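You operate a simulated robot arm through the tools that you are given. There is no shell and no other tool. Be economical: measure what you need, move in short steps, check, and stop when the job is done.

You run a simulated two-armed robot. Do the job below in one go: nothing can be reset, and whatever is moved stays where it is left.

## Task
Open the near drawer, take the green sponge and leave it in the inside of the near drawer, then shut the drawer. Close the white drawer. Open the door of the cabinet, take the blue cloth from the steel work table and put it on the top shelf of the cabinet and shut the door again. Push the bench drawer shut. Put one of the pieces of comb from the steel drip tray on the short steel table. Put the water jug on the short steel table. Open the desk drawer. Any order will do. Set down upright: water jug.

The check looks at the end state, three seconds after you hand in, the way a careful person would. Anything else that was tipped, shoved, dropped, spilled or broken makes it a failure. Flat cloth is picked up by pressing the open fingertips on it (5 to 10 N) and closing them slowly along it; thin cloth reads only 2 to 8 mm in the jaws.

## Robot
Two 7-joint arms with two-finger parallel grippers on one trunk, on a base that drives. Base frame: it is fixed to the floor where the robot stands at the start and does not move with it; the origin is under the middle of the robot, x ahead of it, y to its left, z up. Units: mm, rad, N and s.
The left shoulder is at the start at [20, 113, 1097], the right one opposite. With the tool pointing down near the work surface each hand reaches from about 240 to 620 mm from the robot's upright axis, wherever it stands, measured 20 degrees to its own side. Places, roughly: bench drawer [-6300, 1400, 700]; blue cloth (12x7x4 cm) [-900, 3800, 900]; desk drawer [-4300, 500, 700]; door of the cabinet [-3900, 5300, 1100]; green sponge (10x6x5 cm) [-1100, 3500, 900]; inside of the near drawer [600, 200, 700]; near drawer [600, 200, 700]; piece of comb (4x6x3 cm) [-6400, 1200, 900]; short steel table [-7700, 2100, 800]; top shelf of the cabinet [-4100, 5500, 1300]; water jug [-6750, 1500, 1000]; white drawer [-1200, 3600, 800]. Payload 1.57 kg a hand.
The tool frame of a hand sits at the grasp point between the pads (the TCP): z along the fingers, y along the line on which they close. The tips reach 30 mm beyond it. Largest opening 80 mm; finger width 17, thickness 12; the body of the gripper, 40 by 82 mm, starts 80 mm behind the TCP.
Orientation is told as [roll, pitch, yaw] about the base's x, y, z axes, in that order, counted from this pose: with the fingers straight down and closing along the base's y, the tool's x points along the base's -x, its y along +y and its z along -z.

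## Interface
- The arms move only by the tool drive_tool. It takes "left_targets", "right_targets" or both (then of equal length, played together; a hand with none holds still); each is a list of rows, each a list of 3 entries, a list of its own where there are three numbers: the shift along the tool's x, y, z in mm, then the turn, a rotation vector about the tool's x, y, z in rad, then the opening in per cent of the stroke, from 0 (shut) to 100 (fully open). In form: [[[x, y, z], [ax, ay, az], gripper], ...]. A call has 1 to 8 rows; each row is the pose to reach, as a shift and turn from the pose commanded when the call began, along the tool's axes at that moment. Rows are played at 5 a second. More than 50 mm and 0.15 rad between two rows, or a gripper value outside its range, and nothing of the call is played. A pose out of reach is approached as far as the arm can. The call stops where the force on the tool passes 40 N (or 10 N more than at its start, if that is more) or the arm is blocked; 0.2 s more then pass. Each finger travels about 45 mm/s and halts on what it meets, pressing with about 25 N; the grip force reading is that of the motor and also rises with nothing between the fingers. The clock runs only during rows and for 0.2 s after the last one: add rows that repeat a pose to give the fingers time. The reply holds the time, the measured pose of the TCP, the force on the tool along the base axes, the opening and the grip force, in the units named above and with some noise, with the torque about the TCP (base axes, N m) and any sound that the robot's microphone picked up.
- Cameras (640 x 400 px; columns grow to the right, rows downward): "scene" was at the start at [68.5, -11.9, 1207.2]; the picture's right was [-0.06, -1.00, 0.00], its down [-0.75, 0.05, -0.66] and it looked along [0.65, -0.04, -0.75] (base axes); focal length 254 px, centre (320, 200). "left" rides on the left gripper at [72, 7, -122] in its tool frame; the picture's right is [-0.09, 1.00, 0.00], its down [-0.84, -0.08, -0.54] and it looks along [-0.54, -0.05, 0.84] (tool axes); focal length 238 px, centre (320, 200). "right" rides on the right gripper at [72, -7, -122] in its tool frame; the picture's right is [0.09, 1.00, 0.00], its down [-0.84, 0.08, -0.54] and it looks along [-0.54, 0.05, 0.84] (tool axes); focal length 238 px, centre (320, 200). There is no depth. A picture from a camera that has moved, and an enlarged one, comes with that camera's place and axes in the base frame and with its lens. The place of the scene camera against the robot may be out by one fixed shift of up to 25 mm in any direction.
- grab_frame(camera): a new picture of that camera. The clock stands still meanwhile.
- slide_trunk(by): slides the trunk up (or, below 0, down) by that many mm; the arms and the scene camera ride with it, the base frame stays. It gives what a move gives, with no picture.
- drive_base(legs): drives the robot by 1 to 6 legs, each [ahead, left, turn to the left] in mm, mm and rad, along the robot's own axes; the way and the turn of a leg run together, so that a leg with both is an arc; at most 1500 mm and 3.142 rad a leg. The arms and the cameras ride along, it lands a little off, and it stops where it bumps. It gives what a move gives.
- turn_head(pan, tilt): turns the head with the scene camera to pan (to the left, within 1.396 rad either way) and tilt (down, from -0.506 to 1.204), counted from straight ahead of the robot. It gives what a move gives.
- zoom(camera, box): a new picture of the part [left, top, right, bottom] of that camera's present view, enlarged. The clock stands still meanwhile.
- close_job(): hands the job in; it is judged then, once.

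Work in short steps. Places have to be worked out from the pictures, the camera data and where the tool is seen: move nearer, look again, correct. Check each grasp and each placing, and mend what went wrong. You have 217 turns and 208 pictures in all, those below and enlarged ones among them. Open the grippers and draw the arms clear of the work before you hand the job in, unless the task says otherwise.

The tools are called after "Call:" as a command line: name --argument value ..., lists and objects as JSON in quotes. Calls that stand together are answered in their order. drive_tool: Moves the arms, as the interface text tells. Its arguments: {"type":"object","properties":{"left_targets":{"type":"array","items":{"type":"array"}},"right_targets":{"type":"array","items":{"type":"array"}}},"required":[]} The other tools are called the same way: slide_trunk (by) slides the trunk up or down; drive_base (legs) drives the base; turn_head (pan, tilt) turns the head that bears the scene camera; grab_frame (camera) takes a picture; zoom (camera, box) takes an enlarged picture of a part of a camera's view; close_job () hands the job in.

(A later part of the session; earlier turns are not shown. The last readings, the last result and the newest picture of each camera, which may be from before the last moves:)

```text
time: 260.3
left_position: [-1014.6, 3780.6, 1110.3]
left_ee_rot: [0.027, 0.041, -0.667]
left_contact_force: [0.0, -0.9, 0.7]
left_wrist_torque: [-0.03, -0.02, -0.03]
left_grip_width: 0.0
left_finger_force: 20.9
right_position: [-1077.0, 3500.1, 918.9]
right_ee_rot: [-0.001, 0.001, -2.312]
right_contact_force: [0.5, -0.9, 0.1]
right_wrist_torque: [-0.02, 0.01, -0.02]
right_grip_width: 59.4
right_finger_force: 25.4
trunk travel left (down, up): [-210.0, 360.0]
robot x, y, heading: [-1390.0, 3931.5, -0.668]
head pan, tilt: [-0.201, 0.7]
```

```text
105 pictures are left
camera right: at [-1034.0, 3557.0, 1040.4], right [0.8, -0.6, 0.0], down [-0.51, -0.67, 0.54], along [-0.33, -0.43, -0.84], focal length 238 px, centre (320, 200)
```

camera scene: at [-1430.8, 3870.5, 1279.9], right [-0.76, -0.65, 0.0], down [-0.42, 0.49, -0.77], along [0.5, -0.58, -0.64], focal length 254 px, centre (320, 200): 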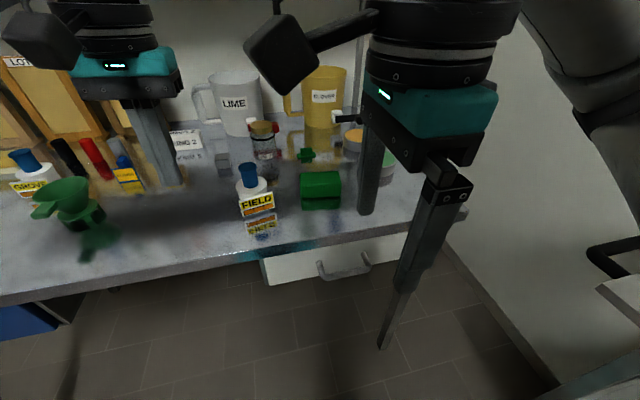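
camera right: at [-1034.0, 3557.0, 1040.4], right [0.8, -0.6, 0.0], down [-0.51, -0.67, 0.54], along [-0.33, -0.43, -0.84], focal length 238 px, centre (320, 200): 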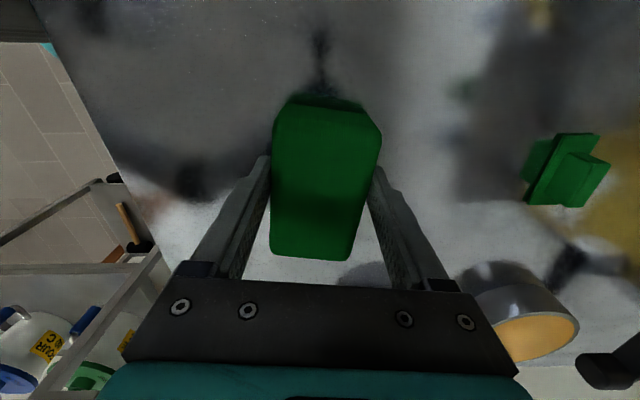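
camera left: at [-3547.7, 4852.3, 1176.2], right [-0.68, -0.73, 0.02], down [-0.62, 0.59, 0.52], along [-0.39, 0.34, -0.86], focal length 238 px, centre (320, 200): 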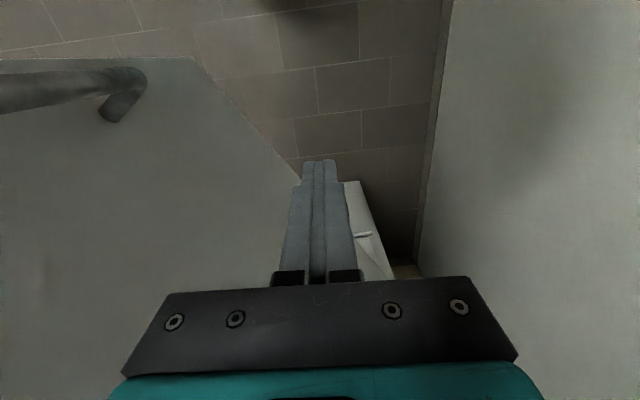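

Sponge gripped (59 mm). Lift it and arrange both hands forward and close together for driving through the doorway.

Call:
drive_tool --right_targets '[[[0, 0, -45], [0, 0, 0], 0], [[0, 0, -90], [0, 0, 0], 0], [[0, 0, -135], [0, 0, 0], 0], [[0, 0, -180], [0, 0, 0], 0], [[20, -10, -200], [0, 0, 0], 0], [[40, -20, -200], [0, 0, 0], 0]]' --left_targets '[[[-16, -5, 0], [0, 0, 0], 0], [[-32, -10, 0], [0, 0, 0], 0], [[-48, -15, 0], [0, 0, 0], 0], [[-64, -20, 0], [0, 0, 0], 0], [[-80, -25, 0], [0, 0, 0], 0], [[-90, -30, 0], [0, 0, 0], 0]]'

Call:
drive_base --legs '[[-700, 0, 0], [0, 0, -1.537], [400, -477, 0]]'

Call:
turn_head --pan 0 --tilt 0.4

Call:
grab_frame --camera "scene"

```text
time: 261.7
left_position: [-961.4, 3701.5, 1105.9]
left_ee_rot: [0.031, 0.041, -0.667]
left_contact_force: [0.3, 0.3, -0.4]
left_wrist_torque: [0.0, 0.01, 0.0]
left_grip_width: 0.0
left_finger_force: 21.3
right_position: [-1065.2, 3544.2, 1118.2]
right_ee_rot: [-0.002, 0.003, -2.31]
right_contact_force: [0.6, -0.1, -0.5]
right_wrist_torque: [0.0, 0.02, -0.04]
right_grip_width: 59.0
right_finger_force: 24.6
trunk travel left (down, up): [-210.0, 360.0]
robot x, y, heading: [-1386.3, 3932.1, -0.666]
head pan, tilt: [-0.201, 0.7]
```

```text
time: 272.4
left_position: [-2766.1, 3863.8, 1106.4]
left_ee_rot: [0.029, 0.041, -2.181]
left_contact_force: [0.2, 0.1, 0.4]
left_wrist_torque: [0.02, -0.03, 0.0]
left_grip_width: 0.2
left_finger_force: 21.6
right_position: [-2931.0, 3959.3, 1119.0]
right_ee_rot: [0.0, 0.001, 2.457]
right_contact_force: [0.9, 0.5, -1.0]
right_wrist_torque: [-0.01, 0.0, -0.01]
right_grip_width: 59.1
right_finger_force: 24.6
trunk travel left (down, up): [-210.0, 360.0]
robot x, y, heading: [-2563.5, 4302.7, -2.182]
head pan, tilt: [-0.201, 0.7]
```

```text
time: 273.2
left_position: [-2766.2, 3864.9, 1106.9]
left_ee_rot: [0.026, 0.041, -2.182]
left_contact_force: [0.0, 0.0, 0.4]
left_wrist_torque: [-0.02, 0.02, 0.02]
left_grip_width: 0.1
left_finger_force: 21.1
right_position: [-2931.6, 3959.4, 1118.3]
right_ee_rot: [-0.001, 0.002, 2.458]
right_contact_force: [-0.3, 0.1, -0.8]
right_wrist_torque: [-0.02, -0.01, -0.02]
right_grip_width: 59.0
right_finger_force: 25.4
trunk travel left (down, up): [-210.0, 360.0]
robot x, y, heading: [-2563.9, 4300.5, -2.176]
head pan, tilt: [0.0, 0.4]
```

```text
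104 pictures are left
camera scene: at [-2639.9, 4211.2, 1306.7], right [-0.82, 0.57, 0.0], down [0.22, 0.32, -0.92], along [-0.53, -0.76, -0.39], focal length 254 px, centre (320, 200)
```

scene: 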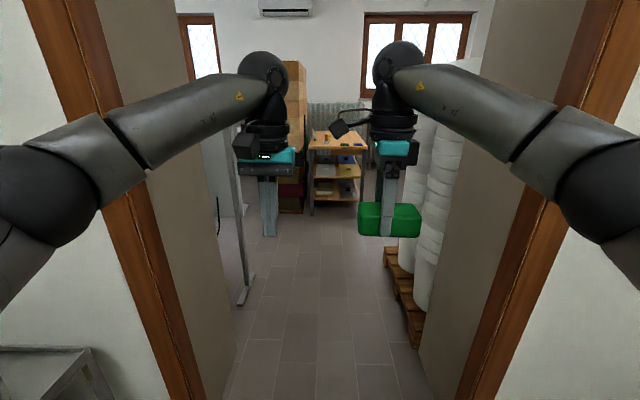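

The doorway is centred ahead. Drive through, turn left into the corridor, and look.

Call:
drive_base --legs '[[1000, -35, 0], [1010, 40, 0], [0, 0, 1.516]]'

Call:
grab_frame --camera "scene"

```text
time: 286.8
left_position: [-3257.6, 2441.7, 1107.0]
left_ee_rot: [0.027, 0.041, -0.66]
left_contact_force: [-0.4, 0.3, 0.6]
left_wrist_torque: [-0.02, -0.01, 0.0]
left_grip_width: 0.0
left_finger_force: 21.2
right_position: [-3359.4, 2283.0, 1117.5]
right_ee_rot: [-0.001, 0.001, -2.307]
right_contact_force: [0.1, 0.1, 0.2]
right_wrist_torque: [0.02, 0.01, 0.0]
right_grip_width: 58.6
right_finger_force: 24.4
trunk travel left (down, up): [-210.0, 360.0]
robot x, y, heading: [-3685.3, 2666.0, -0.662]
head pan, tilt: [0.0, 0.4]
```

```text
103 pictures are left
camera scene: at [-3621.5, 2598.0, 1306.7], right [-0.61, -0.79, 0.0], down [-0.31, 0.24, -0.92], along [0.73, -0.56, -0.39], focal length 254 px, centre (320, 200)
```

scene: 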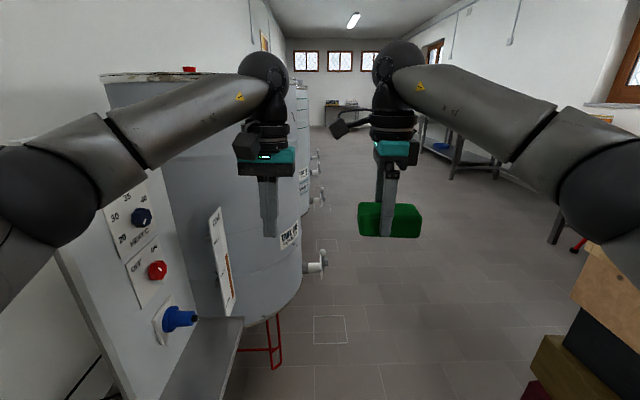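

Follow my earlier track back: shift right past the panel, through between boxes and tanks.

Call:
drive_base --legs '[[150, -194, 0], [400, 0, 0], [406, -150, 0], [900, 0, 0], [1350, -180, 0], [1350, 0, 0]]'

Call:
turn_head --pan 0.9 --tilt 0.55

Call:
grab_frame --camera "scene"

```text
time: 309.8
left_position: [13.7, -707.4, 1106.5]
left_ee_rot: [0.029, 0.041, -0.668]
left_contact_force: [-0.7, -0.3, 0.5]
left_wrist_torque: [0.01, 0.04, 0.03]
left_grip_width: 0.0
left_finger_force: 21.0
right_position: [-89.2, -865.3, 1118.2]
right_ee_rot: [-0.001, 0.001, -2.311]
right_contact_force: [0.8, 0.5, 0.0]
right_wrist_torque: [0.0, 0.01, 0.0]
right_grip_width: 59.0
right_finger_force: 24.9
trunk travel left (down, up): [-210.0, 360.0]
robot x, y, heading: [-410.8, -480.0, -0.665]
head pan, tilt: [0.0, 0.4]
```

```text
time: 311.0
left_position: [14.9, -706.5, 1104.7]
left_ee_rot: [0.028, 0.042, -0.668]
left_contact_force: [-0.9, 0.3, -0.1]
left_wrist_torque: [0.03, -0.03, 0.01]
left_grip_width: 0.0
left_finger_force: 21.1
right_position: [-90.1, -864.2, 1118.9]
right_ee_rot: [0.0, 0.002, -2.313]
right_contact_force: [-1.2, 1.0, -1.4]
right_wrist_torque: [-0.03, 0.03, -0.02]
right_grip_width: 58.9
right_finger_force: 24.8
trunk travel left (down, up): [-210.0, 360.0]
robot x, y, heading: [-414.7, -480.6, -0.665]
head pan, tilt: [0.901, 0.55]
```

```text
102 pictures are left
camera scene: at [-334.6, -469.6, 1293.0], right [0.23, -0.97, 0.0], down [-0.51, -0.12, -0.85], along [0.83, 0.2, -0.52], focal length 254 px, centre (320, 200)
```

scene: 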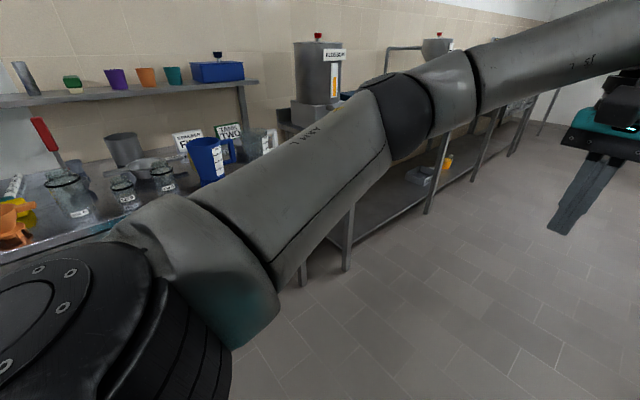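

Drive to the near drawer's front and turn to face the bench.

Call:
drive_base --legs '[[553, 340, 0], [0, 0, 1.6]]'

Call:
turn_head --pan 0 --tilt 0.75

Call:
grab_frame --camera "scene"

Call:
grab_frame --camera "left"

```text
time: 318.5
left_position: [443.5, -110.0, 1107.2]
left_ee_rot: [0.028, 0.04, 0.952]
left_contact_force: [0.6, -0.4, 0.4]
left_wrist_torque: [0.01, 0.02, 0.01]
left_grip_width: 0.0
left_finger_force: 21.5
right_position: [606.0, -207.5, 1120.2]
right_ee_rot: [0.0, 0.002, -0.693]
right_contact_force: [-0.3, 0.7, -0.5]
right_wrist_torque: [0.0, 0.03, -0.04]
right_grip_width: 58.7
right_finger_force: 25.3
trunk travel left (down, up): [-210.0, 360.0]
robot x, y, heading: [239.3, -544.7, 0.95]
head pan, tilt: [0.901, 0.55]
```

```text
time: 319.7
left_position: [444.3, -110.1, 1107.2]
left_ee_rot: [0.028, 0.04, 0.951]
left_contact_force: [0.8, -0.1, 0.0]
left_wrist_torque: [0.01, 0.01, 0.0]
left_grip_width: 0.0
left_finger_force: 21.2
right_position: [605.4, -206.5, 1119.7]
right_ee_rot: [-0.002, 0.0, -0.695]
right_contact_force: [-0.3, -0.9, -0.5]
right_wrist_torque: [0.01, -0.03, 0.02]
right_grip_width: 58.8
right_finger_force: 25.2
trunk travel left (down, up): [-210.0, 360.0]
robot x, y, heading: [234.7, -547.0, 0.953]
head pan, tilt: [0.0, 0.75]
```

```text
101 pictures are left
camera scene: at [269.2, -477.1, 1275.6], right [0.82, -0.58, 0.0], down [-0.39, -0.56, -0.73], along [0.42, 0.6, -0.68], focal length 254 px, centre (320, 200)
```

scene: 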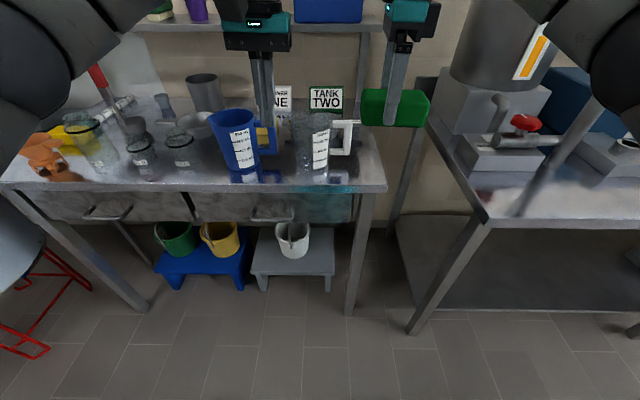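

```text
100 pictures are left
camera left: at [400.6, -162.5, 1232.3], right [-0.76, 0.65, 0.02], down [0.57, 0.64, 0.51], along [0.31, 0.4, -0.86], focal length 238 px, centre (320, 200)
```

left: 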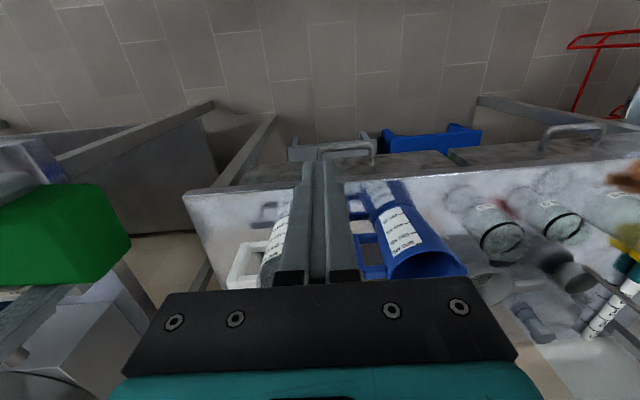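

The near drawer is the right-hand one; its handle is about 581 ahead, 142 left, z≈750. I lower the trunk, step ahead 40 mm and bring the closed left hand, tilted forward, in front of and above the handle.

Call:
slide_trunk --by -60

Call:
drive_base --legs '[[40, 0, 0]]'

Call:
drive_tool --left_targets '[[[0, 12, 30], [0, -0.1, 0], 0], [[5, 24, 60], [0, -0.2, 0], 0], [[5, 36, 100], [0, -0.3, 0], 0], [[5, 48, 140], [0, -0.4, 0], 0], [[0, 59, 175], [0, -0.49, 0], 0], [[0, 59, 205], [0, -0.49, 0], 0]]'

Call:
grab_frame --camera "left"

Call:
zoom --camera "scene" --box '[160, 120, 400, 300]'

```text
time: 320.7
left_position: [443.0, -109.5, 1047.3]
left_ee_rot: [0.028, 0.042, 0.951]
left_contact_force: [-1.1, 0.3, -0.1]
left_wrist_torque: [-0.03, -0.04, -0.02]
left_grip_width: 0.2
left_finger_force: 21.8
right_position: [606.1, -206.3, 1059.0]
right_ee_rot: [0.0, 0.003, -0.695]
right_contact_force: [-0.1, -0.2, -0.2]
right_wrist_torque: [0.03, -0.01, -0.02]
right_grip_width: 59.2
right_finger_force: 24.9
trunk travel left (down, up): [-150.0, 420.0]
robot x, y, heading: [235.8, -541.6, 0.956]
head pan, tilt: [0.0, 0.75]
```

```text
time: 321.6
left_position: [466.9, -76.4, 1045.8]
left_ee_rot: [0.028, 0.04, 0.95]
left_contact_force: [0.5, -0.1, -0.5]
left_wrist_torque: [-0.02, 0.01, 0.01]
left_grip_width: 0.0
left_finger_force: 21.6
right_position: [629.9, -174.0, 1058.7]
right_ee_rot: [-0.001, 0.002, -0.691]
right_contact_force: [0.4, 0.5, -1.4]
right_wrist_torque: [-0.02, -0.01, 0.02]
right_grip_width: 58.8
right_finger_force: 25.2
trunk travel left (down, up): [-150.0, 420.0]
robot x, y, heading: [261.3, -515.0, 0.956]
head pan, tilt: [0.0, 0.75]
```

```text
time: 323.0
left_position: [406.4, -45.4, 843.3]
left_ee_rot: [0.032, -0.45, 0.934]
left_contact_force: [-0.4, -0.5, -0.5]
left_wrist_torque: [-0.01, 0.04, 0.0]
left_grip_width: 0.1
left_finger_force: 21.4
right_position: [628.6, -173.6, 1058.9]
right_ee_rot: [0.0, 0.002, -0.694]
right_contact_force: [-1.5, -0.4, -0.8]
right_wrist_torque: [-0.03, 0.02, 0.02]
right_grip_width: 58.6
right_finger_force: 25.0
trunk travel left (down, up): [-150.0, 420.0]
robot x, y, heading: [257.1, -516.7, 0.95]
head pan, tilt: [0.0, 0.75]
```

```text
99 pictures are left
camera left: at [333.8, -138.2, 922.7], right [-0.76, 0.65, 0.07], down [0.38, 0.36, 0.85], along [0.52, 0.67, -0.52], focal length 238 px, centre (320, 200)
```

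left: 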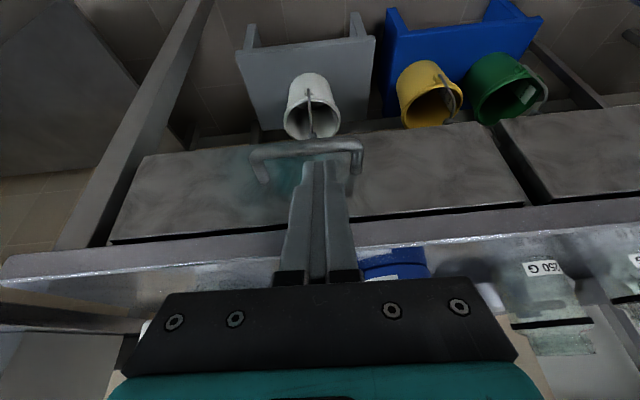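

```text
2.22 times, centred on (280, 210) of scene
camera zoom: at [292.2, -444.8, 1215.6], right [0.82, -0.58, 0.0], down [-0.4, -0.56, -0.73], along [0.42, 0.6, -0.68], focal length 564 px, centre (409, 178)
```

zoom: 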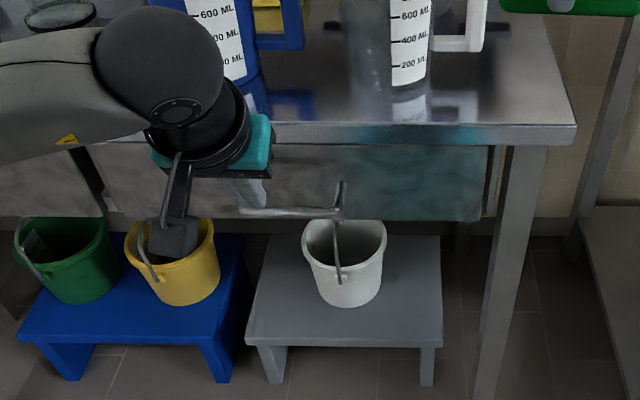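

Combining views, the bar is at ≈543 ahead, 141 left, z≈737. I move over and just behind the bar (fingertips above it), with a bit more tilt, and check.

Call:
drive_tool --left_targets '[[[-2, -6, 37], [0, -0.08, 0], 0], [[-4, -11, 74], [0, -0.15, 0], 0], [[-26, -11, 85], [0, -0.15, 0], 0], [[-48, -11, 95], [0, -0.15, 0], 0]]'

Call:
grab_frame --camera "left"

Call:
zoom --camera "scene" --box '[160, 120, 400, 300]'

```text
time: 323.8
left_position: [442.2, -15.7, 777.3]
left_ee_rot: [0.037, -0.586, 0.929]
left_contact_force: [-7.9, -8.8, 9.2]
left_wrist_torque: [-0.11, 0.08, -0.12]
left_grip_width: 0.2
left_finger_force: 21.0
right_position: [628.1, -174.0, 1058.9]
right_ee_rot: [-0.001, 0.001, -0.692]
right_contact_force: [0.1, -0.1, -0.3]
right_wrist_torque: [-0.02, -0.02, 0.03]
right_grip_width: 58.7
right_finger_force: 25.4
trunk travel left (down, up): [-150.0, 420.0]
robot x, y, heading: [258.4, -510.4, 0.952]
head pan, tilt: [0.0, 0.75]
stopped in row 3 (left hand): the force on the tool passed its limit at 59 N (the readings are from after the stop); the commanded pose is now the measured one
```

```text
97 pictures are left
camera left: at [363.1, -117.3, 840.5], right [-0.76, 0.64, 0.08], down [0.32, 0.26, 0.91], along [0.56, 0.72, -0.4], focal length 238 px, centre (320, 200)
```

left: 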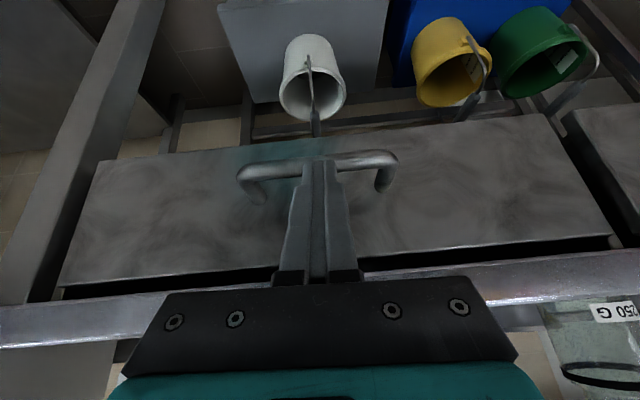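

```text
2.22 times, centred on (280, 210) of scene
camera zoom: at [291.2, -445.7, 1215.9], right [0.82, -0.58, 0.0], down [-0.39, -0.56, -0.73], along [0.42, 0.6, -0.68], focal length 564 px, centre (409, 178)
```

zoom: 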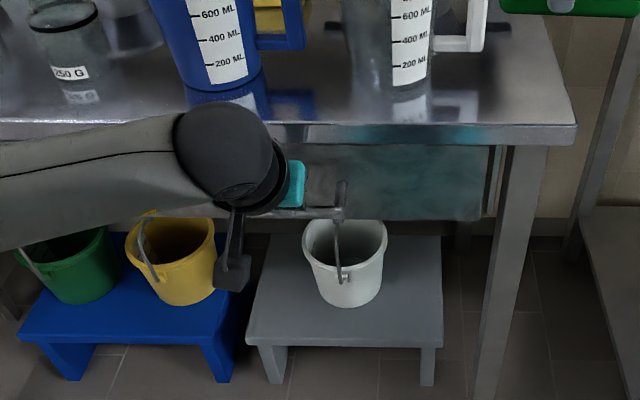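

The tip met the bar, so it's a bit higher (~755). Raise 25 mm, go over it, and lower behind it.

Call:
drive_tool --left_targets '[[[8, 0, -6], [0, 0, 0], 0], [[-6, 0, -27], [0, 0, 0], 0], [[-27, 0, -12], [0, 0, 0], 0], [[-49, 0, 3], [0, 0, 0], 0], [[-40, 0, 17], [0, 0, 0], 0], [[-31, 0, 30], [0, 0, 0], 0]]'

Call:
grab_frame --camera "left"

```text
time: 325.1
left_position: [467.5, 16.1, 776.6]
left_ee_rot: [0.031, -0.584, 0.931]
left_contact_force: [-6.9, -11.3, 5.1]
left_wrist_torque: [-0.12, 0.07, 0.01]
left_grip_width: 0.1
left_finger_force: 21.0
right_position: [627.1, -176.1, 1058.3]
right_ee_rot: [-0.001, 0.001, -0.692]
right_contact_force: [0.0, 0.1, 0.0]
right_wrist_torque: [0.0, -0.01, 0.01]
right_grip_width: 58.7
right_finger_force: 24.9
trunk travel left (down, up): [-150.0, 420.0]
robot x, y, heading: [254.3, -511.7, 0.954]
head pan, tilt: [0.0, 0.75]
stopped in row 6 (left hand): the force on the tool passed its limit at 126 N (the readings are from after the stop); the commanded pose is now the measured one
```

```text
95 pictures are left
camera left: at [388.4, -84.5, 839.1], right [-0.76, 0.64, 0.08], down [0.31, 0.26, 0.91], along [0.56, 0.72, -0.4], focal length 238 px, centre (320, 200)
```

left: 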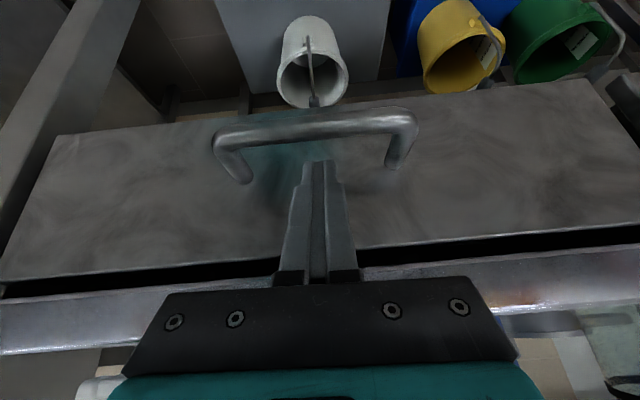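

The tip is above the bar, touching the drawer front. Reduce the tilt to 0.45 and lower 26 mm between bar and front.

Call:
drive_tool --left_targets '[[[2, 0, -1], [0, 0.07, 0], 0], [[2, 0, -1], [0, 0.13, 0], 0], [[9, 0, 10], [0, 0.13, 0], 0], [[16, 0, 20], [0, 0.13, 0], 0]]'

Call:
grab_frame --camera "left"

```text
time: 326.1
left_position: [466.3, 18.0, 750.1]
left_ee_rot: [0.031, -0.456, 0.936]
left_contact_force: [-0.4, -0.3, 0.2]
left_wrist_torque: [0.02, -0.04, -0.01]
left_grip_width: 0.0
left_finger_force: 20.9
right_position: [628.3, -174.3, 1057.5]
right_ee_rot: [-0.001, 0.001, -0.694]
right_contact_force: [-1.0, 0.0, -0.8]
right_wrist_torque: [-0.01, -0.02, -0.03]
right_grip_width: 58.5
right_finger_force: 24.9
trunk travel left (down, up): [-150.0, 420.0]
robot x, y, heading: [257.2, -514.3, 0.956]
head pan, tilt: [0.0, 0.75]
```

```text
94 pictures are left
camera left: at [392.7, -76.4, 829.3], right [-0.76, 0.64, 0.07], down [0.38, 0.36, 0.85], along [0.53, 0.68, -0.52], focal length 238 px, centre (320, 200)
```

left: 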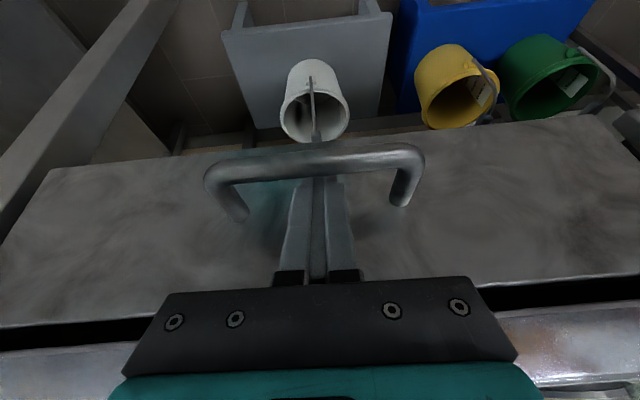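

The fingertips are hooked behind the bar. Pull straight back ~230 mm.

Call:
drive_tool --left_targets '[[[27, 0, -13], [0, 0, 0], 0], [[54, 0, -26], [0, 0, 0], 0], [[81, 0, -40], [0, 0, 0], 0], [[108, 0, -53], [0, 0, 0], 0], [[135, 0, -66], [0, 0, 0], 0], [[162, 0, -79], [0, 0, 0], 0], [[189, 0, -93], [0, 0, 0], 0], [[209, 0, -102], [0, 0, 0], 0]]'

Call:
grab_frame --camera "scene"

```text
time: 327.9
left_position: [332.1, -172.5, 751.5]
left_ee_rot: [0.029, -0.457, 0.937]
left_contact_force: [0.7, -0.1, 0.5]
left_wrist_torque: [-0.02, 0.0, 0.03]
left_grip_width: 0.0
left_finger_force: 21.3
right_position: [628.7, -174.3, 1059.1]
right_ee_rot: [-0.004, 0.0, -0.693]
right_contact_force: [0.6, 1.2, -0.4]
right_wrist_torque: [0.01, -0.02, 0.02]
right_grip_width: 58.9
right_finger_force: 24.7
trunk travel left (down, up): [-150.0, 420.0]
robot x, y, heading: [255.5, -508.4, 0.955]
head pan, tilt: [0.0, 0.75]
```

```text
93 pictures are left
camera scene: at [291.5, -445.4, 1215.6], right [0.82, -0.58, 0.0], down [-0.39, -0.56, -0.73], along [0.42, 0.6, -0.68], focal length 254 px, centre (320, 200)
```

scene: 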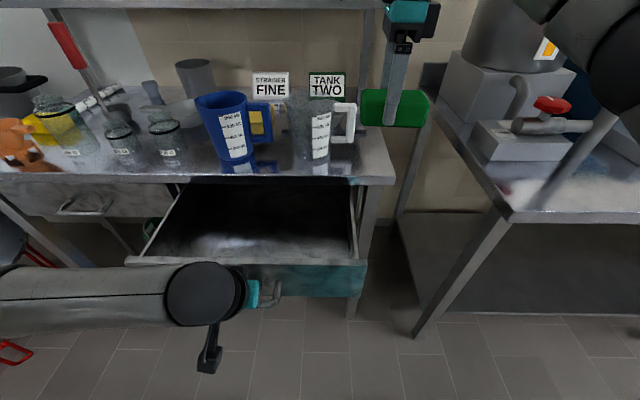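

Drawer is open ~230 mm. Bring the sponge over the drawer and down part-way, then check.

Call:
drive_tool --right_targets '[[[41, -16, 0], [0, 0, 0], 0], [[82, -32, 0], [0, 0, 0], 0], [[123, -48, 0], [0, 0, 0], 0], [[164, -63, 0], [0, 0, 0], 0], [[164, -63, 45], [0, 0, 0], 0], [[164, -63, 90], [0, 0, 0], 0], [[164, -63, 135], [0, 0, 0], 0], [[164, -63, 180], [0, 0, 0], 0]]'

Call:
grab_frame --camera "scene"

Call:
grab_frame --camera "right"

```text
time: 329.7
left_position: [332.3, -170.6, 752.1]
left_ee_rot: [0.033, -0.457, 0.938]
left_contact_force: [-0.8, 0.0, 0.4]
left_wrist_torque: [0.03, -0.03, 0.03]
left_grip_width: 0.0
left_finger_force: 21.7
right_position: [464.1, -118.2, 877.0]
right_ee_rot: [-0.001, 0.002, -0.692]
right_contact_force: [-0.3, 0.3, 0.1]
right_wrist_torque: [-0.02, -0.03, -0.02]
right_grip_width: 58.7
right_finger_force: 25.3
trunk travel left (down, up): [-150.0, 420.0]
robot x, y, heading: [258.9, -514.8, 0.955]
head pan, tilt: [0.0, 0.75]
```

```text
92 pictures are left
camera scene: at [291.7, -445.2, 1215.6], right [0.82, -0.58, 0.0], down [-0.39, -0.56, -0.73], along [0.42, 0.6, -0.68], focal length 254 px, centre (320, 200)
```

scene: 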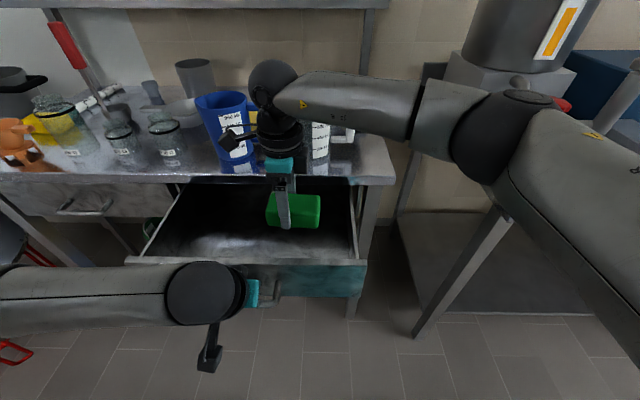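

```text
91 pictures are left
camera right: at [403.4, -78.8, 998.2], right [0.57, 0.82, 0.0], down [0.69, -0.47, 0.54], along [0.45, -0.31, -0.84], focal length 238 px, centre (320, 200)
```

right: 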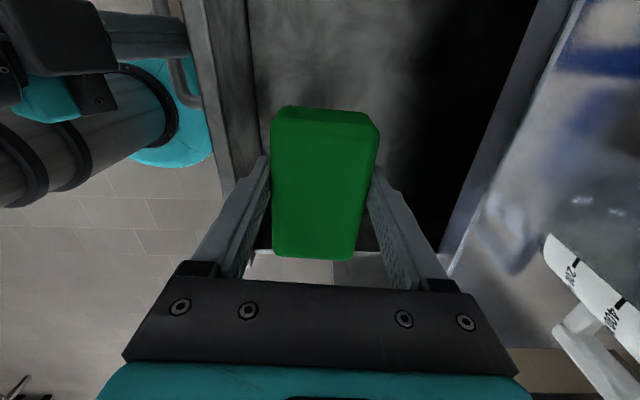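

The sponge is near the drawer's right wall; shift 40 mm left and descend further.

Call:
drive_tool --right_targets '[[[20, 0, 0], [0, 0, 0], 0], [[42, 0, 0], [0, 0, 0], 0], [[42, 0, 35], [0, 0, 0], 0], [[42, 0, 70], [0, 0, 0], 0], [[42, 0, 95], [0, 0, 0], 0], [[42, 0, 105], [0, 0, 0], 0]]'

Call:
grab_frame --camera "right"

```text
time: 331.1
left_position: [332.5, -171.1, 752.1]
left_ee_rot: [0.032, -0.458, 0.938]
left_contact_force: [0.7, -0.9, -0.3]
left_wrist_torque: [-0.01, 0.02, -0.02]
left_grip_width: 0.1
left_finger_force: 21.1
right_position: [431.5, -91.1, 774.5]
right_ee_rot: [0.001, -0.001, -0.694]
right_contact_force: [0.0, -0.3, 0.3]
right_wrist_torque: [-0.01, 0.01, 0.0]
right_grip_width: 59.1
right_finger_force: 25.3
trunk travel left (down, up): [-150.0, 420.0]
robot x, y, heading: [251.7, -515.3, 0.955]
head pan, tilt: [0.0, 0.75]
```

```text
90 pictures are left
camera right: at [370.6, -50.1, 894.7], right [0.57, 0.82, 0.0], down [0.69, -0.47, 0.54], along [0.45, -0.31, -0.84], focal length 238 px, centre (320, 200)
```

right: 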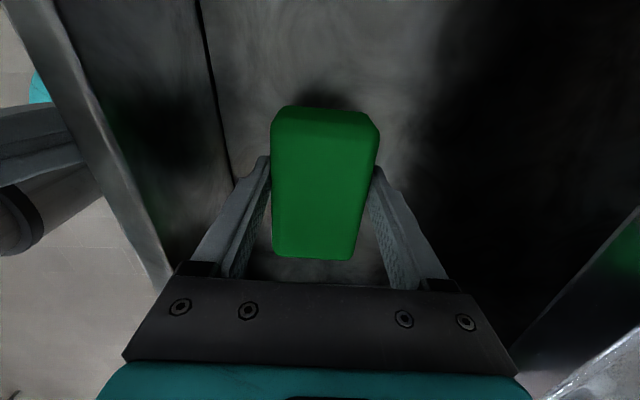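

Inside the drawer well clear of the walls. Lower in small steps to contact.

Call:
drive_tool --right_targets '[[[0, 0, 8], [0, 0, 0], 0], [[0, 0, 14], [0, 0, 0], 0], [[0, 0, 20], [0, 0, 0], 0], [[0, 0, 26], [0, 0, 0], 0], [[0, 0, 32], [0, 0, 0], 0], [[0, 0, 38], [0, 0, 0], 0], [[0, 0, 44], [0, 0, 0], 0], [[0, 0, 50], [0, 0, 0], 0]]'

```text
time: 332.6
left_position: [333.4, -171.4, 752.4]
left_ee_rot: [0.03, -0.464, 0.936]
left_contact_force: [3.6, 2.9, 0.8]
left_wrist_torque: [0.02, -0.03, 0.0]
left_grip_width: 0.0
left_finger_force: 21.8
right_position: [430.5, -87.3, 743.0]
right_ee_rot: [0.007, 0.006, -0.695]
right_contact_force: [2.1, -4.8, 15.7]
right_wrist_torque: [-0.2, 0.16, 0.08]
right_grip_width: 58.9
right_finger_force: 24.8
trunk travel left (down, up): [-150.0, 420.0]
robot x, y, heading: [256.7, -514.0, 0.95]
head pan, tilt: [0.0, 0.75]
stopped in row 7 (right hand): the force on the tool passed its limit at 48 N (the readings are from after the stop); the commanded pose is now the measured one
```

Sponge on the drawer floor. Release and raise the right hand.

Call:
drive_tool --right_targets '[[[0, 0, -2], [0, 0, 0], 50], [[0, 0, -2], [0, 0, 0], 90], [[0, 0, -2], [0, 0, 0], 90], [[0, 0, -40], [0, 0, 0], 90], [[0, 0, -85], [0, 0, 0], 90], [[0, 0, -130], [0, 0, 0], 90], [[0, 0, -175], [0, 0, 0], 90], [[0, 0, -220], [0, 0, 0], 90]]'

Call:
drive_tool --right_targets '[[[-45, 0, -10], [0, 0, 0], 90], [[-90, -15, -20], [0, 0, 0], 50], [[-135, -30, -30], [0, 0, 0], 0], [[-180, -60, -40], [0, 0, 0], 0], [[-200, -100, -40], [0, 0, 0], 0]]'

Call:
grab_frame --camera "scene"

```text
time: 334.4
left_position: [333.3, -171.4, 752.1]
left_ee_rot: [0.031, -0.46, 0.937]
left_contact_force: [-0.1, 0.6, 0.0]
left_wrist_torque: [-0.01, -0.04, 0.0]
left_grip_width: 0.2
left_finger_force: 21.5
right_position: [430.1, -90.3, 963.1]
right_ee_rot: [0.003, 0.004, -0.696]
right_contact_force: [0.5, 0.5, 0.7]
right_wrist_torque: [-0.01, -0.01, 0.01]
right_grip_width: 71.9
right_finger_force: 0.0
trunk travel left (down, up): [-150.0, 420.0]
robot x, y, heading: [256.0, -515.3, 0.957]
head pan, tilt: [0.0, 0.75]
```

```text
refused: row 4 steps farther than a row can; nothing moved
```

```text
89 pictures are left
camera scene: at [291.6, -445.5, 1215.7], right [0.82, -0.58, 0.0], down [-0.39, -0.56, -0.73], along [0.42, 0.6, -0.68], focal length 254 px, centre (320, 200)
```

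scene: 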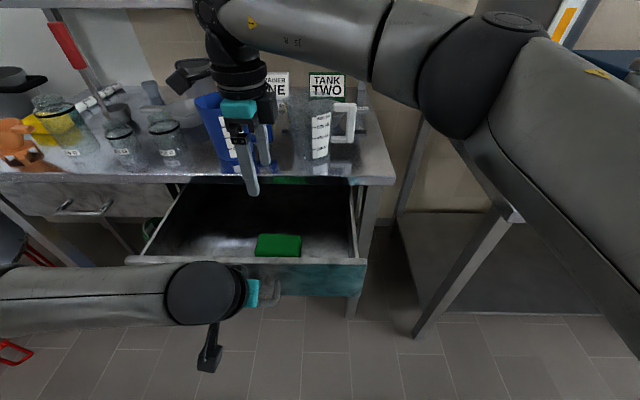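

Sponge lies in the drawer. Now push the drawer shut with the left fingertips (still between bar and front), while moving the right hand aside.

Call:
drive_tool --right_targets '[[[-25, -8, 0], [0, 0, 0], 50], [[-50, -16, 0], [0, 0, 0], 0], [[-75, -24, 0], [0, 0, 0], 0], [[-100, -32, 0], [0, 0, 0], 0], [[-125, -40, 0], [0, 0, 0], 0], [[-150, -48, 0], [0, 0, 0], 0], [[-175, -56, 0], [0, 0, 0], 0], [[-200, -64, 0], [0, 0, 0], 0]]' --left_targets '[[[-26, 0, 13], [0, 0, 0], 0], [[-52, 0, 26], [0, 0, 0], 0], [[-78, 0, 39], [0, 0, 0], 0], [[-104, 0, 52], [0, 0, 0], 0], [[-130, 0, 65], [0, 0, 0], 0], [[-156, 0, 78], [0, 0, 0], 0], [[-182, 0, 91], [0, 0, 0], 0], [[-208, 0, 103], [0, 0, 0], 0]]'

Call:
grab_frame --camera "left"

```text
time: 336.2
left_position: [467.6, 19.8, 753.3]
left_ee_rot: [0.03, -0.461, 0.937]
left_contact_force: [0.5, 0.3, 0.6]
left_wrist_torque: [0.04, -0.01, 0.01]
left_grip_width: 0.3
left_finger_force: 21.9
right_position: [542.5, -266.9, 960.8]
right_ee_rot: [0.005, 0.005, -0.695]
right_contact_force: [0.0, 0.7, -0.3]
right_wrist_torque: [0.01, -0.04, -0.01]
right_grip_width: 0.0
right_finger_force: 21.2
trunk travel left (down, up): [-150.0, 420.0]
robot x, y, heading: [259.7, -513.4, 0.951]
head pan, tilt: [0.0, 0.75]
```

```text
88 pictures are left
camera left: at [394.0, -74.6, 831.2], right [-0.76, 0.65, 0.07], down [0.38, 0.35, 0.85], along [0.53, 0.68, -0.51], focal length 238 px, centre (320, 200)
```

left: 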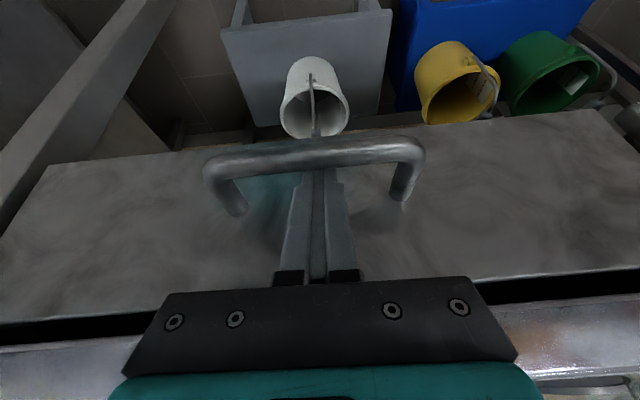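

Push a little further until a firm stop.

Call:
drive_tool --left_targets '[[[-5, 0, 3], [0, 0, 0], 0], [[-10, 0, 5], [0, 0, 0], 0], [[-15, 0, 8], [0, 0, 0], 0], [[-20, 0, 10], [0, 0, 0], 0]]'

```text
time: 336.8
left_position: [468.3, 18.7, 748.6]
left_ee_rot: [0.033, -0.44, 0.938]
left_contact_force: [-7.8, -9.9, 5.0]
left_wrist_torque: [-0.15, 0.12, 0.02]
left_grip_width: 0.0
left_finger_force: 21.6
right_position: [540.1, -268.4, 960.6]
right_ee_rot: [0.008, 0.006, -0.693]
right_contact_force: [-0.3, -0.3, -0.1]
right_wrist_torque: [0.05, 0.02, 0.02]
right_grip_width: 0.0
right_finger_force: 21.3
trunk travel left (down, up): [-150.0, 420.0]
robot x, y, heading: [258.3, -516.4, 0.954]
head pan, tilt: [0.0, 0.75]
stopped in row 2 (left hand): the force on the tool passed its limit at 45 N (the readings are from after the stop); the commanded pose is now the measured one
```

Shut. Unhook the left hand along its finger axis and withdraw.

Call:
drive_tool --left_targets '[[[0, 0, -25], [0, 0, 0], 0], [[0, 0, -50], [0, 0, 0], 0], [[30, 0, -80], [0, 0.1, 0], 0], [[60, 0, -115], [0, 0.2, 0], 0], [[80, 0, -160], [0, 0.3, 0], 0], [[80, 0, -208], [0, 0.44, 0], 0]]'

Call:
grab_frame --camera "scene"

```text
time: 338.1
left_position: [381.5, -111.5, 903.4]
left_ee_rot: [0.032, -0.001, 0.949]
left_contact_force: [-0.1, 0.1, -0.3]
left_wrist_torque: [0.01, 0.0, 0.01]
left_grip_width: 0.0
left_finger_force: 21.3
right_position: [541.3, -267.0, 959.8]
right_ee_rot: [0.005, 0.005, -0.693]
right_contact_force: [-0.8, 0.0, 0.1]
right_wrist_torque: [0.01, -0.01, 0.01]
right_grip_width: 0.1
right_finger_force: 21.3
trunk travel left (down, up): [-150.0, 420.0]
robot x, y, heading: [255.4, -516.8, 0.955]
head pan, tilt: [0.0, 0.75]
```

```text
87 pictures are left
camera scene: at [291.3, -445.9, 1215.6], right [0.82, -0.58, 0.0], down [-0.39, -0.56, -0.73], along [0.42, 0.6, -0.68], focal length 254 px, centre (320, 200)
```

scene: 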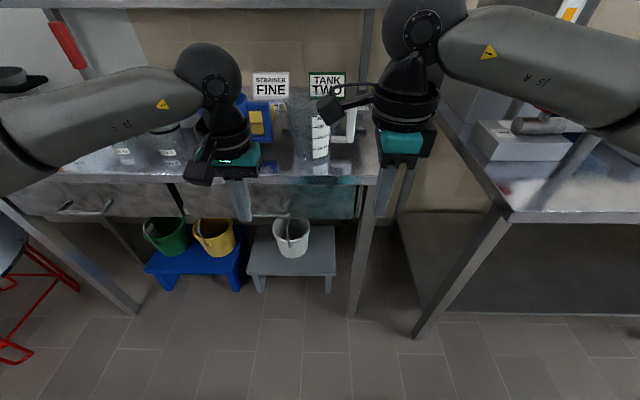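

The near drawer is shut. Next: the desk drawer. I back off, turn along the room, and drive toward the area before the box stack.

Call:
drive_base --legs '[[-300, 0, 0], [0, 0, 1.525], [1200, 450, 0], [1200, 0, 0], [1000, 0, 0]]'

Call:
turn_head --pan 0.7 --tilt 0.4

Call:
grab_frame --camera "scene"

```text
time: 360.4
left_position: [-3206.9, 1287.7, 904.1]
left_ee_rot: [0.029, -0.002, 2.433]
left_contact_force: [0.0, 0.0, 0.0]
left_wrist_torque: [0.0, 0.02, 0.02]
left_grip_width: 0.1
left_finger_force: 21.2
right_position: [-3037.5, 1433.6, 959.7]
right_ee_rot: [0.004, 0.004, 0.788]
right_contact_force: [-0.5, 0.1, 0.4]
right_wrist_torque: [-0.04, -0.01, -0.01]
right_grip_width: 0.0
right_finger_force: 21.3
trunk travel left (down, up): [-150.0, 420.0]
robot x, y, heading: [-2820.1, 1128.8, 2.436]
head pan, tilt: [0.0, 0.75]
```

```text
time: 361.5
left_position: [-3207.8, 1287.8, 902.3]
left_ee_rot: [0.03, -0.005, 2.433]
left_contact_force: [-0.3, 0.7, -0.3]
left_wrist_torque: [-0.04, 0.01, 0.0]
left_grip_width: 0.0
left_finger_force: 21.5
right_position: [-3035.9, 1434.0, 960.6]
right_ee_rot: [0.005, 0.004, 0.789]
right_contact_force: [-0.1, 1.3, -0.7]
right_wrist_torque: [0.03, 0.0, 0.0]
right_grip_width: 0.0
right_finger_force: 20.8
trunk travel left (down, up): [-150.0, 420.0]
robot x, y, heading: [-2817.1, 1124.9, 2.44]
head pan, tilt: [0.7, 0.4]
```

```text
86 pictures are left
camera scene: at [-2934.9, 1127.6, 1246.7], right [0.01, 1.0, 0.0], down [0.39, 0.0, -0.92], along [-0.92, 0.01, -0.39], focal length 254 px, centre (320, 200)
```

scene: 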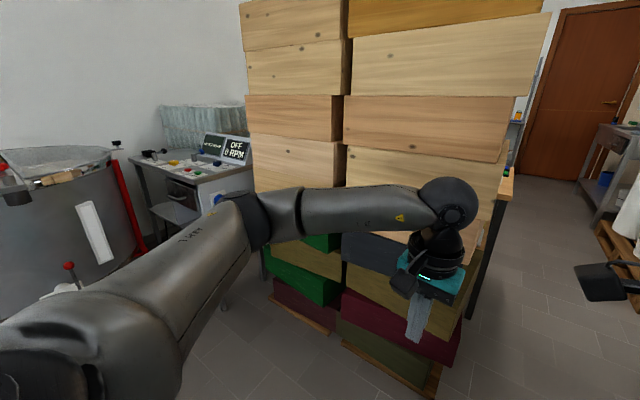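

The "0 RPM" desk is at left of the boxes. Zoom in on it.

Call:
zoom --camera "scene" --box '[110, 110, 270, 290]'

```text
2.22 times, centred on (190, 200) of scene
camera zoom: at [-2934.9, 1127.6, 1246.7], right [0.01, 1.0, 0.0], down [0.39, 0.0, -0.92], along [-0.92, 0.01, -0.39], focal length 564 px, centre (609, 200)
```

zoom: 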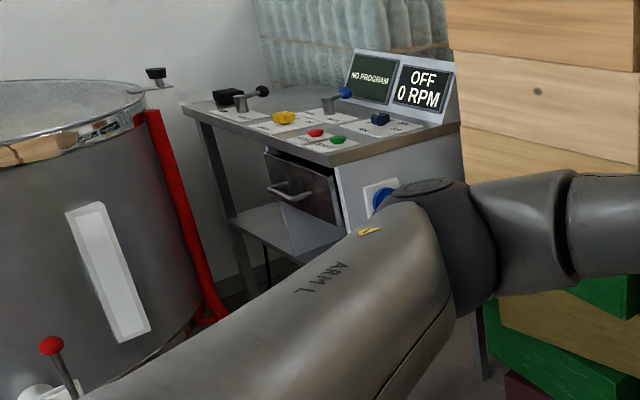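

The desk drawer faces the extractor side (toward -a). I move left 700 mm and look more closely.

Call:
drive_base --legs '[[-100, 750, 0.04]]'

Call:
grab_frame --camera "scene"

```text
time: 365.6
left_position: [-3616.5, 618.0, 903.4]
left_ee_rot: [0.031, -0.002, 2.475]
left_contact_force: [-0.7, 0.5, 0.3]
left_wrist_torque: [0.01, 0.02, 0.0]
left_grip_width: 0.0
left_finger_force: 21.3
right_position: [-3452.5, 772.3, 959.7]
right_ee_rot: [0.004, 0.004, 0.831]
right_contact_force: [0.2, 0.1, 0.3]
right_wrist_torque: [0.02, 0.01, -0.02]
right_grip_width: 0.0
right_finger_force: 21.5
trunk travel left (down, up): [-150.0, 420.0]
robot x, y, heading: [-3220.2, 474.2, 2.482]
head pan, tilt: [0.7, 0.4]
```

```text
84 pictures are left
camera scene: at [-3339.0, 470.1, 1246.7], right [-0.04, 1.0, 0.0], down [0.39, 0.01, -0.92], along [-0.92, -0.03, -0.39], focal length 254 px, centre (320, 200)
```

scene: 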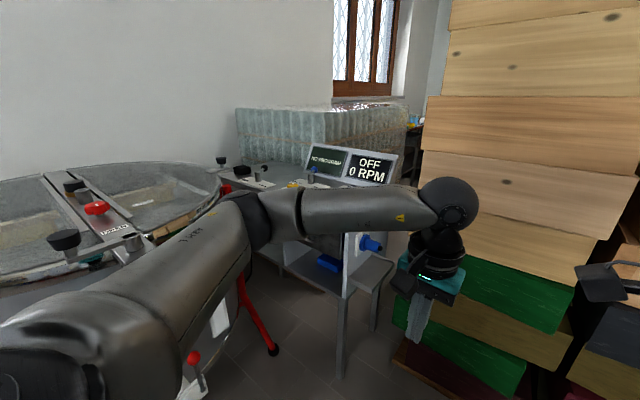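

The handle is between the desk's right leg and the extractor leg. I raise and retract the left hand, move to a stance on the open side, and turn left so that the right hand faces the drawer.

Call:
drive_tool --left_targets '[[[20, -5, -45], [0, 0, 0], 0], [[40, -10, -90], [0, 0, 0], 0], [[60, -15, -135], [0, 0, 0], 0], [[80, -20, -180], [0, 0, 0], 0], [[90, -20, -220], [0, 0, 0], 0]]' --right_targets '[[[0, 0, 0], [0, 0, -0.13], 0], [[0, 0, 0], [0, 0, -0.26], 0], [[0, 0, 0], [0, 0, -0.39], 0], [[0, 0, 0], [0, 0, -0.52], 0], [[0, 0, 0], [0, 0, -0.65], 0]]'

Call:
drive_base --legs '[[230, 260, 0], [0, 0, 1.0]]'

Call:
turn_head --pan -0.2 --tilt 0.6

Call:
grab_frame --camera "scene"

Call:
grab_frame --camera "right"

```text
time: 366.8
left_position: [-3529.2, 582.7, 1122.4]
left_ee_rot: [0.031, -0.002, 2.474]
left_contact_force: [0.5, -0.1, 0.1]
left_wrist_torque: [-0.02, 0.01, 0.02]
left_grip_width: 0.0
left_finger_force: 21.6
right_position: [-3452.8, 770.8, 958.6]
right_ee_rot: [0.006, 0.0, 1.482]
right_contact_force: [-1.0, 0.0, 0.5]
right_wrist_torque: [-0.02, 0.0, -0.02]
right_grip_width: 0.1
right_finger_force: 21.1
trunk travel left (down, up): [-150.0, 420.0]
robot x, y, heading: [-3222.7, 478.6, 2.474]
head pan, tilt: [0.7, 0.4]
```

```text
time: 371.6
left_position: [-3823.2, 214.1, 1124.0]
left_ee_rot: [0.027, -0.003, -2.829]
left_contact_force: [0.1, 0.0, 0.1]
left_wrist_torque: [-0.03, -0.01, 0.04]
left_grip_width: 0.1
left_finger_force: 21.1
right_position: [-3934.5, 383.5, 959.2]
right_ee_rot: [0.006, -0.001, 2.46]
right_contact_force: [0.1, 0.0, 0.3]
right_wrist_torque: [0.0, -0.03, -0.02]
right_grip_width: 0.0
right_finger_force: 20.6
trunk travel left (down, up): [-150.0, 420.0]
robot x, y, heading: [-3559.9, 413.6, -2.82]
head pan, tilt: [0.7, 0.4]
```

```text
time: 372.8
left_position: [-3822.2, 214.6, 1122.5]
left_ee_rot: [0.03, -0.002, -2.83]
left_contact_force: [0.2, 0.1, -0.4]
left_wrist_torque: [0.01, -0.02, 0.0]
left_grip_width: 0.2
left_finger_force: 21.1
right_position: [-3934.6, 384.2, 958.9]
right_ee_rot: [0.007, -0.001, 2.459]
right_contact_force: [1.1, 0.1, -0.1]
right_wrist_torque: [0.0, -0.01, -0.02]
right_grip_width: 0.0
right_finger_force: 21.5
trunk travel left (down, up): [-150.0, 420.0]
robot x, y, heading: [-3558.4, 412.1, -2.823]
head pan, tilt: [-0.201, 0.6]
```

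```text
83 pictures are left
camera scene: at [-3675.2, 392.1, 1228.5], right [-0.12, 0.99, 0.0], down [0.56, 0.07, -0.83], along [-0.82, -0.1, -0.56], focal length 254 px, centre (320, 200)
```

scene: 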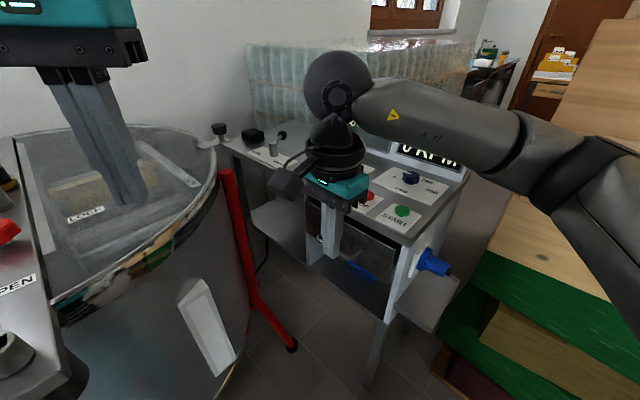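

```text
82 pictures are left
camera right: at [-3874.5, 343.8, 1080.5], right [-0.56, -0.83, 0.01], down [-0.7, 0.47, 0.54], along [-0.45, 0.3, -0.84], focal length 238 px, centre (320, 200)
```

right: 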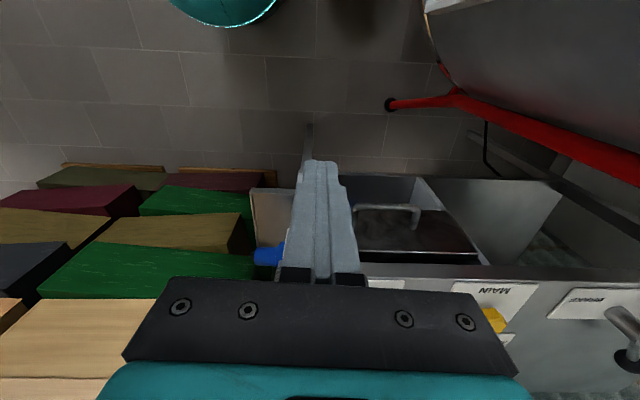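

The right camera sees the handle: ~150 mm ahead and ~135 mm to the left of the tool. I move there, tilting forward, and look again.

Call:
drive_tool --right_targets '[[[-10, 27, 20], [0, -0.09, 0], 0], [[-25, 54, 40], [0, -0.18, 0], 0], [[-40, 81, 60], [0, -0.27, 0], 0], [[-55, 108, 80], [0, -0.36, 0], 0], [[-70, 135, 105], [0, -0.45, 0], 0]]'

Call:
grab_frame --camera "right"

Call:
grab_frame --camera "scene"

```text
time: 374.0
left_position: [-3821.4, 214.0, 1123.8]
left_ee_rot: [0.03, -0.002, -2.827]
left_contact_force: [0.5, 0.0, 0.2]
left_wrist_torque: [-0.05, 0.0, -0.01]
left_grip_width: 0.0
left_finger_force: 21.2
right_position: [-4077.9, 321.9, 856.4]
right_ee_rot: [0.006, -0.451, 2.457]
right_contact_force: [0.0, 0.4, -0.5]
right_wrist_torque: [0.04, -0.02, 0.02]
right_grip_width: 0.2
right_finger_force: 21.6
trunk travel left (down, up): [-150.0, 420.0]
robot x, y, heading: [-3557.1, 415.0, -2.821]
head pan, tilt: [-0.201, 0.6]
```

```text
81 pictures are left
camera right: at [-3981.8, 253.5, 933.2], right [-0.56, -0.83, -0.03], down [-0.45, 0.27, 0.85], along [-0.7, 0.5, -0.52], focal length 238 px, centre (320, 200)
```

right: 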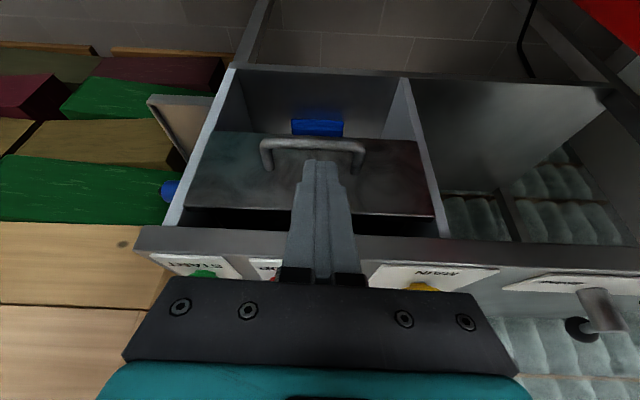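

```text
80 pictures are left
camera scene: at [-3675.3, 391.9, 1228.5], right [-0.12, 0.99, 0.0], down [0.56, 0.07, -0.82], along [-0.82, -0.09, -0.57], focal length 254 px, centre (320, 200)
```

scene: 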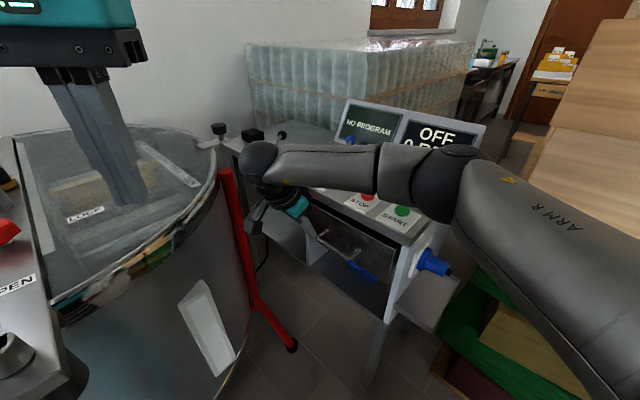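

Bar ≈ (F 3457, z 727), directly ahead of the tool. Same hooking as before: over the bar, then down behind it.

Call:
drive_tool --right_targets '[[[-21, -2, 44], [0, 0, 0], 0], [[-30, -4, 76], [0, 0, 0], 0], [[-55, -4, 116], [0, 0, 0], 0], [[-47, -4, 132], [0, 0, 0], 0], [[-39, -4, 149], [0, 0, 0], 0]]'

Call:
grab_frame --camera "right"

```text
time: 375.2
left_position: [-3822.0, 214.9, 1123.1]
left_ee_rot: [0.031, -0.002, -2.829]
left_contact_force: [0.1, -0.3, -0.2]
left_wrist_torque: [-0.02, -0.03, 0.01]
left_grip_width: 0.0
left_finger_force: 22.0
right_position: [-4151.2, 388.0, 739.3]
right_ee_rot: [0.009, -0.454, 2.455]
right_contact_force: [-3.0, 0.7, 2.7]
right_wrist_torque: [0.05, -0.05, 0.04]
right_grip_width: 0.0
right_finger_force: 21.1
trunk travel left (down, up): [-150.0, 420.0]
robot x, y, heading: [-3558.6, 412.9, -2.826]
head pan, tilt: [-0.201, 0.6]
```

```text
79 pictures are left
camera right: at [-4055.4, 318.6, 816.1], right [-0.56, -0.82, -0.03], down [-0.45, 0.27, 0.85], along [-0.7, 0.5, -0.52], focal length 238 px, centre (320, 200)
```

right: 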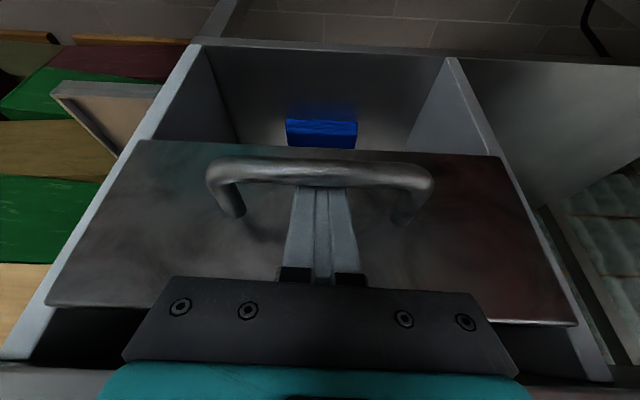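

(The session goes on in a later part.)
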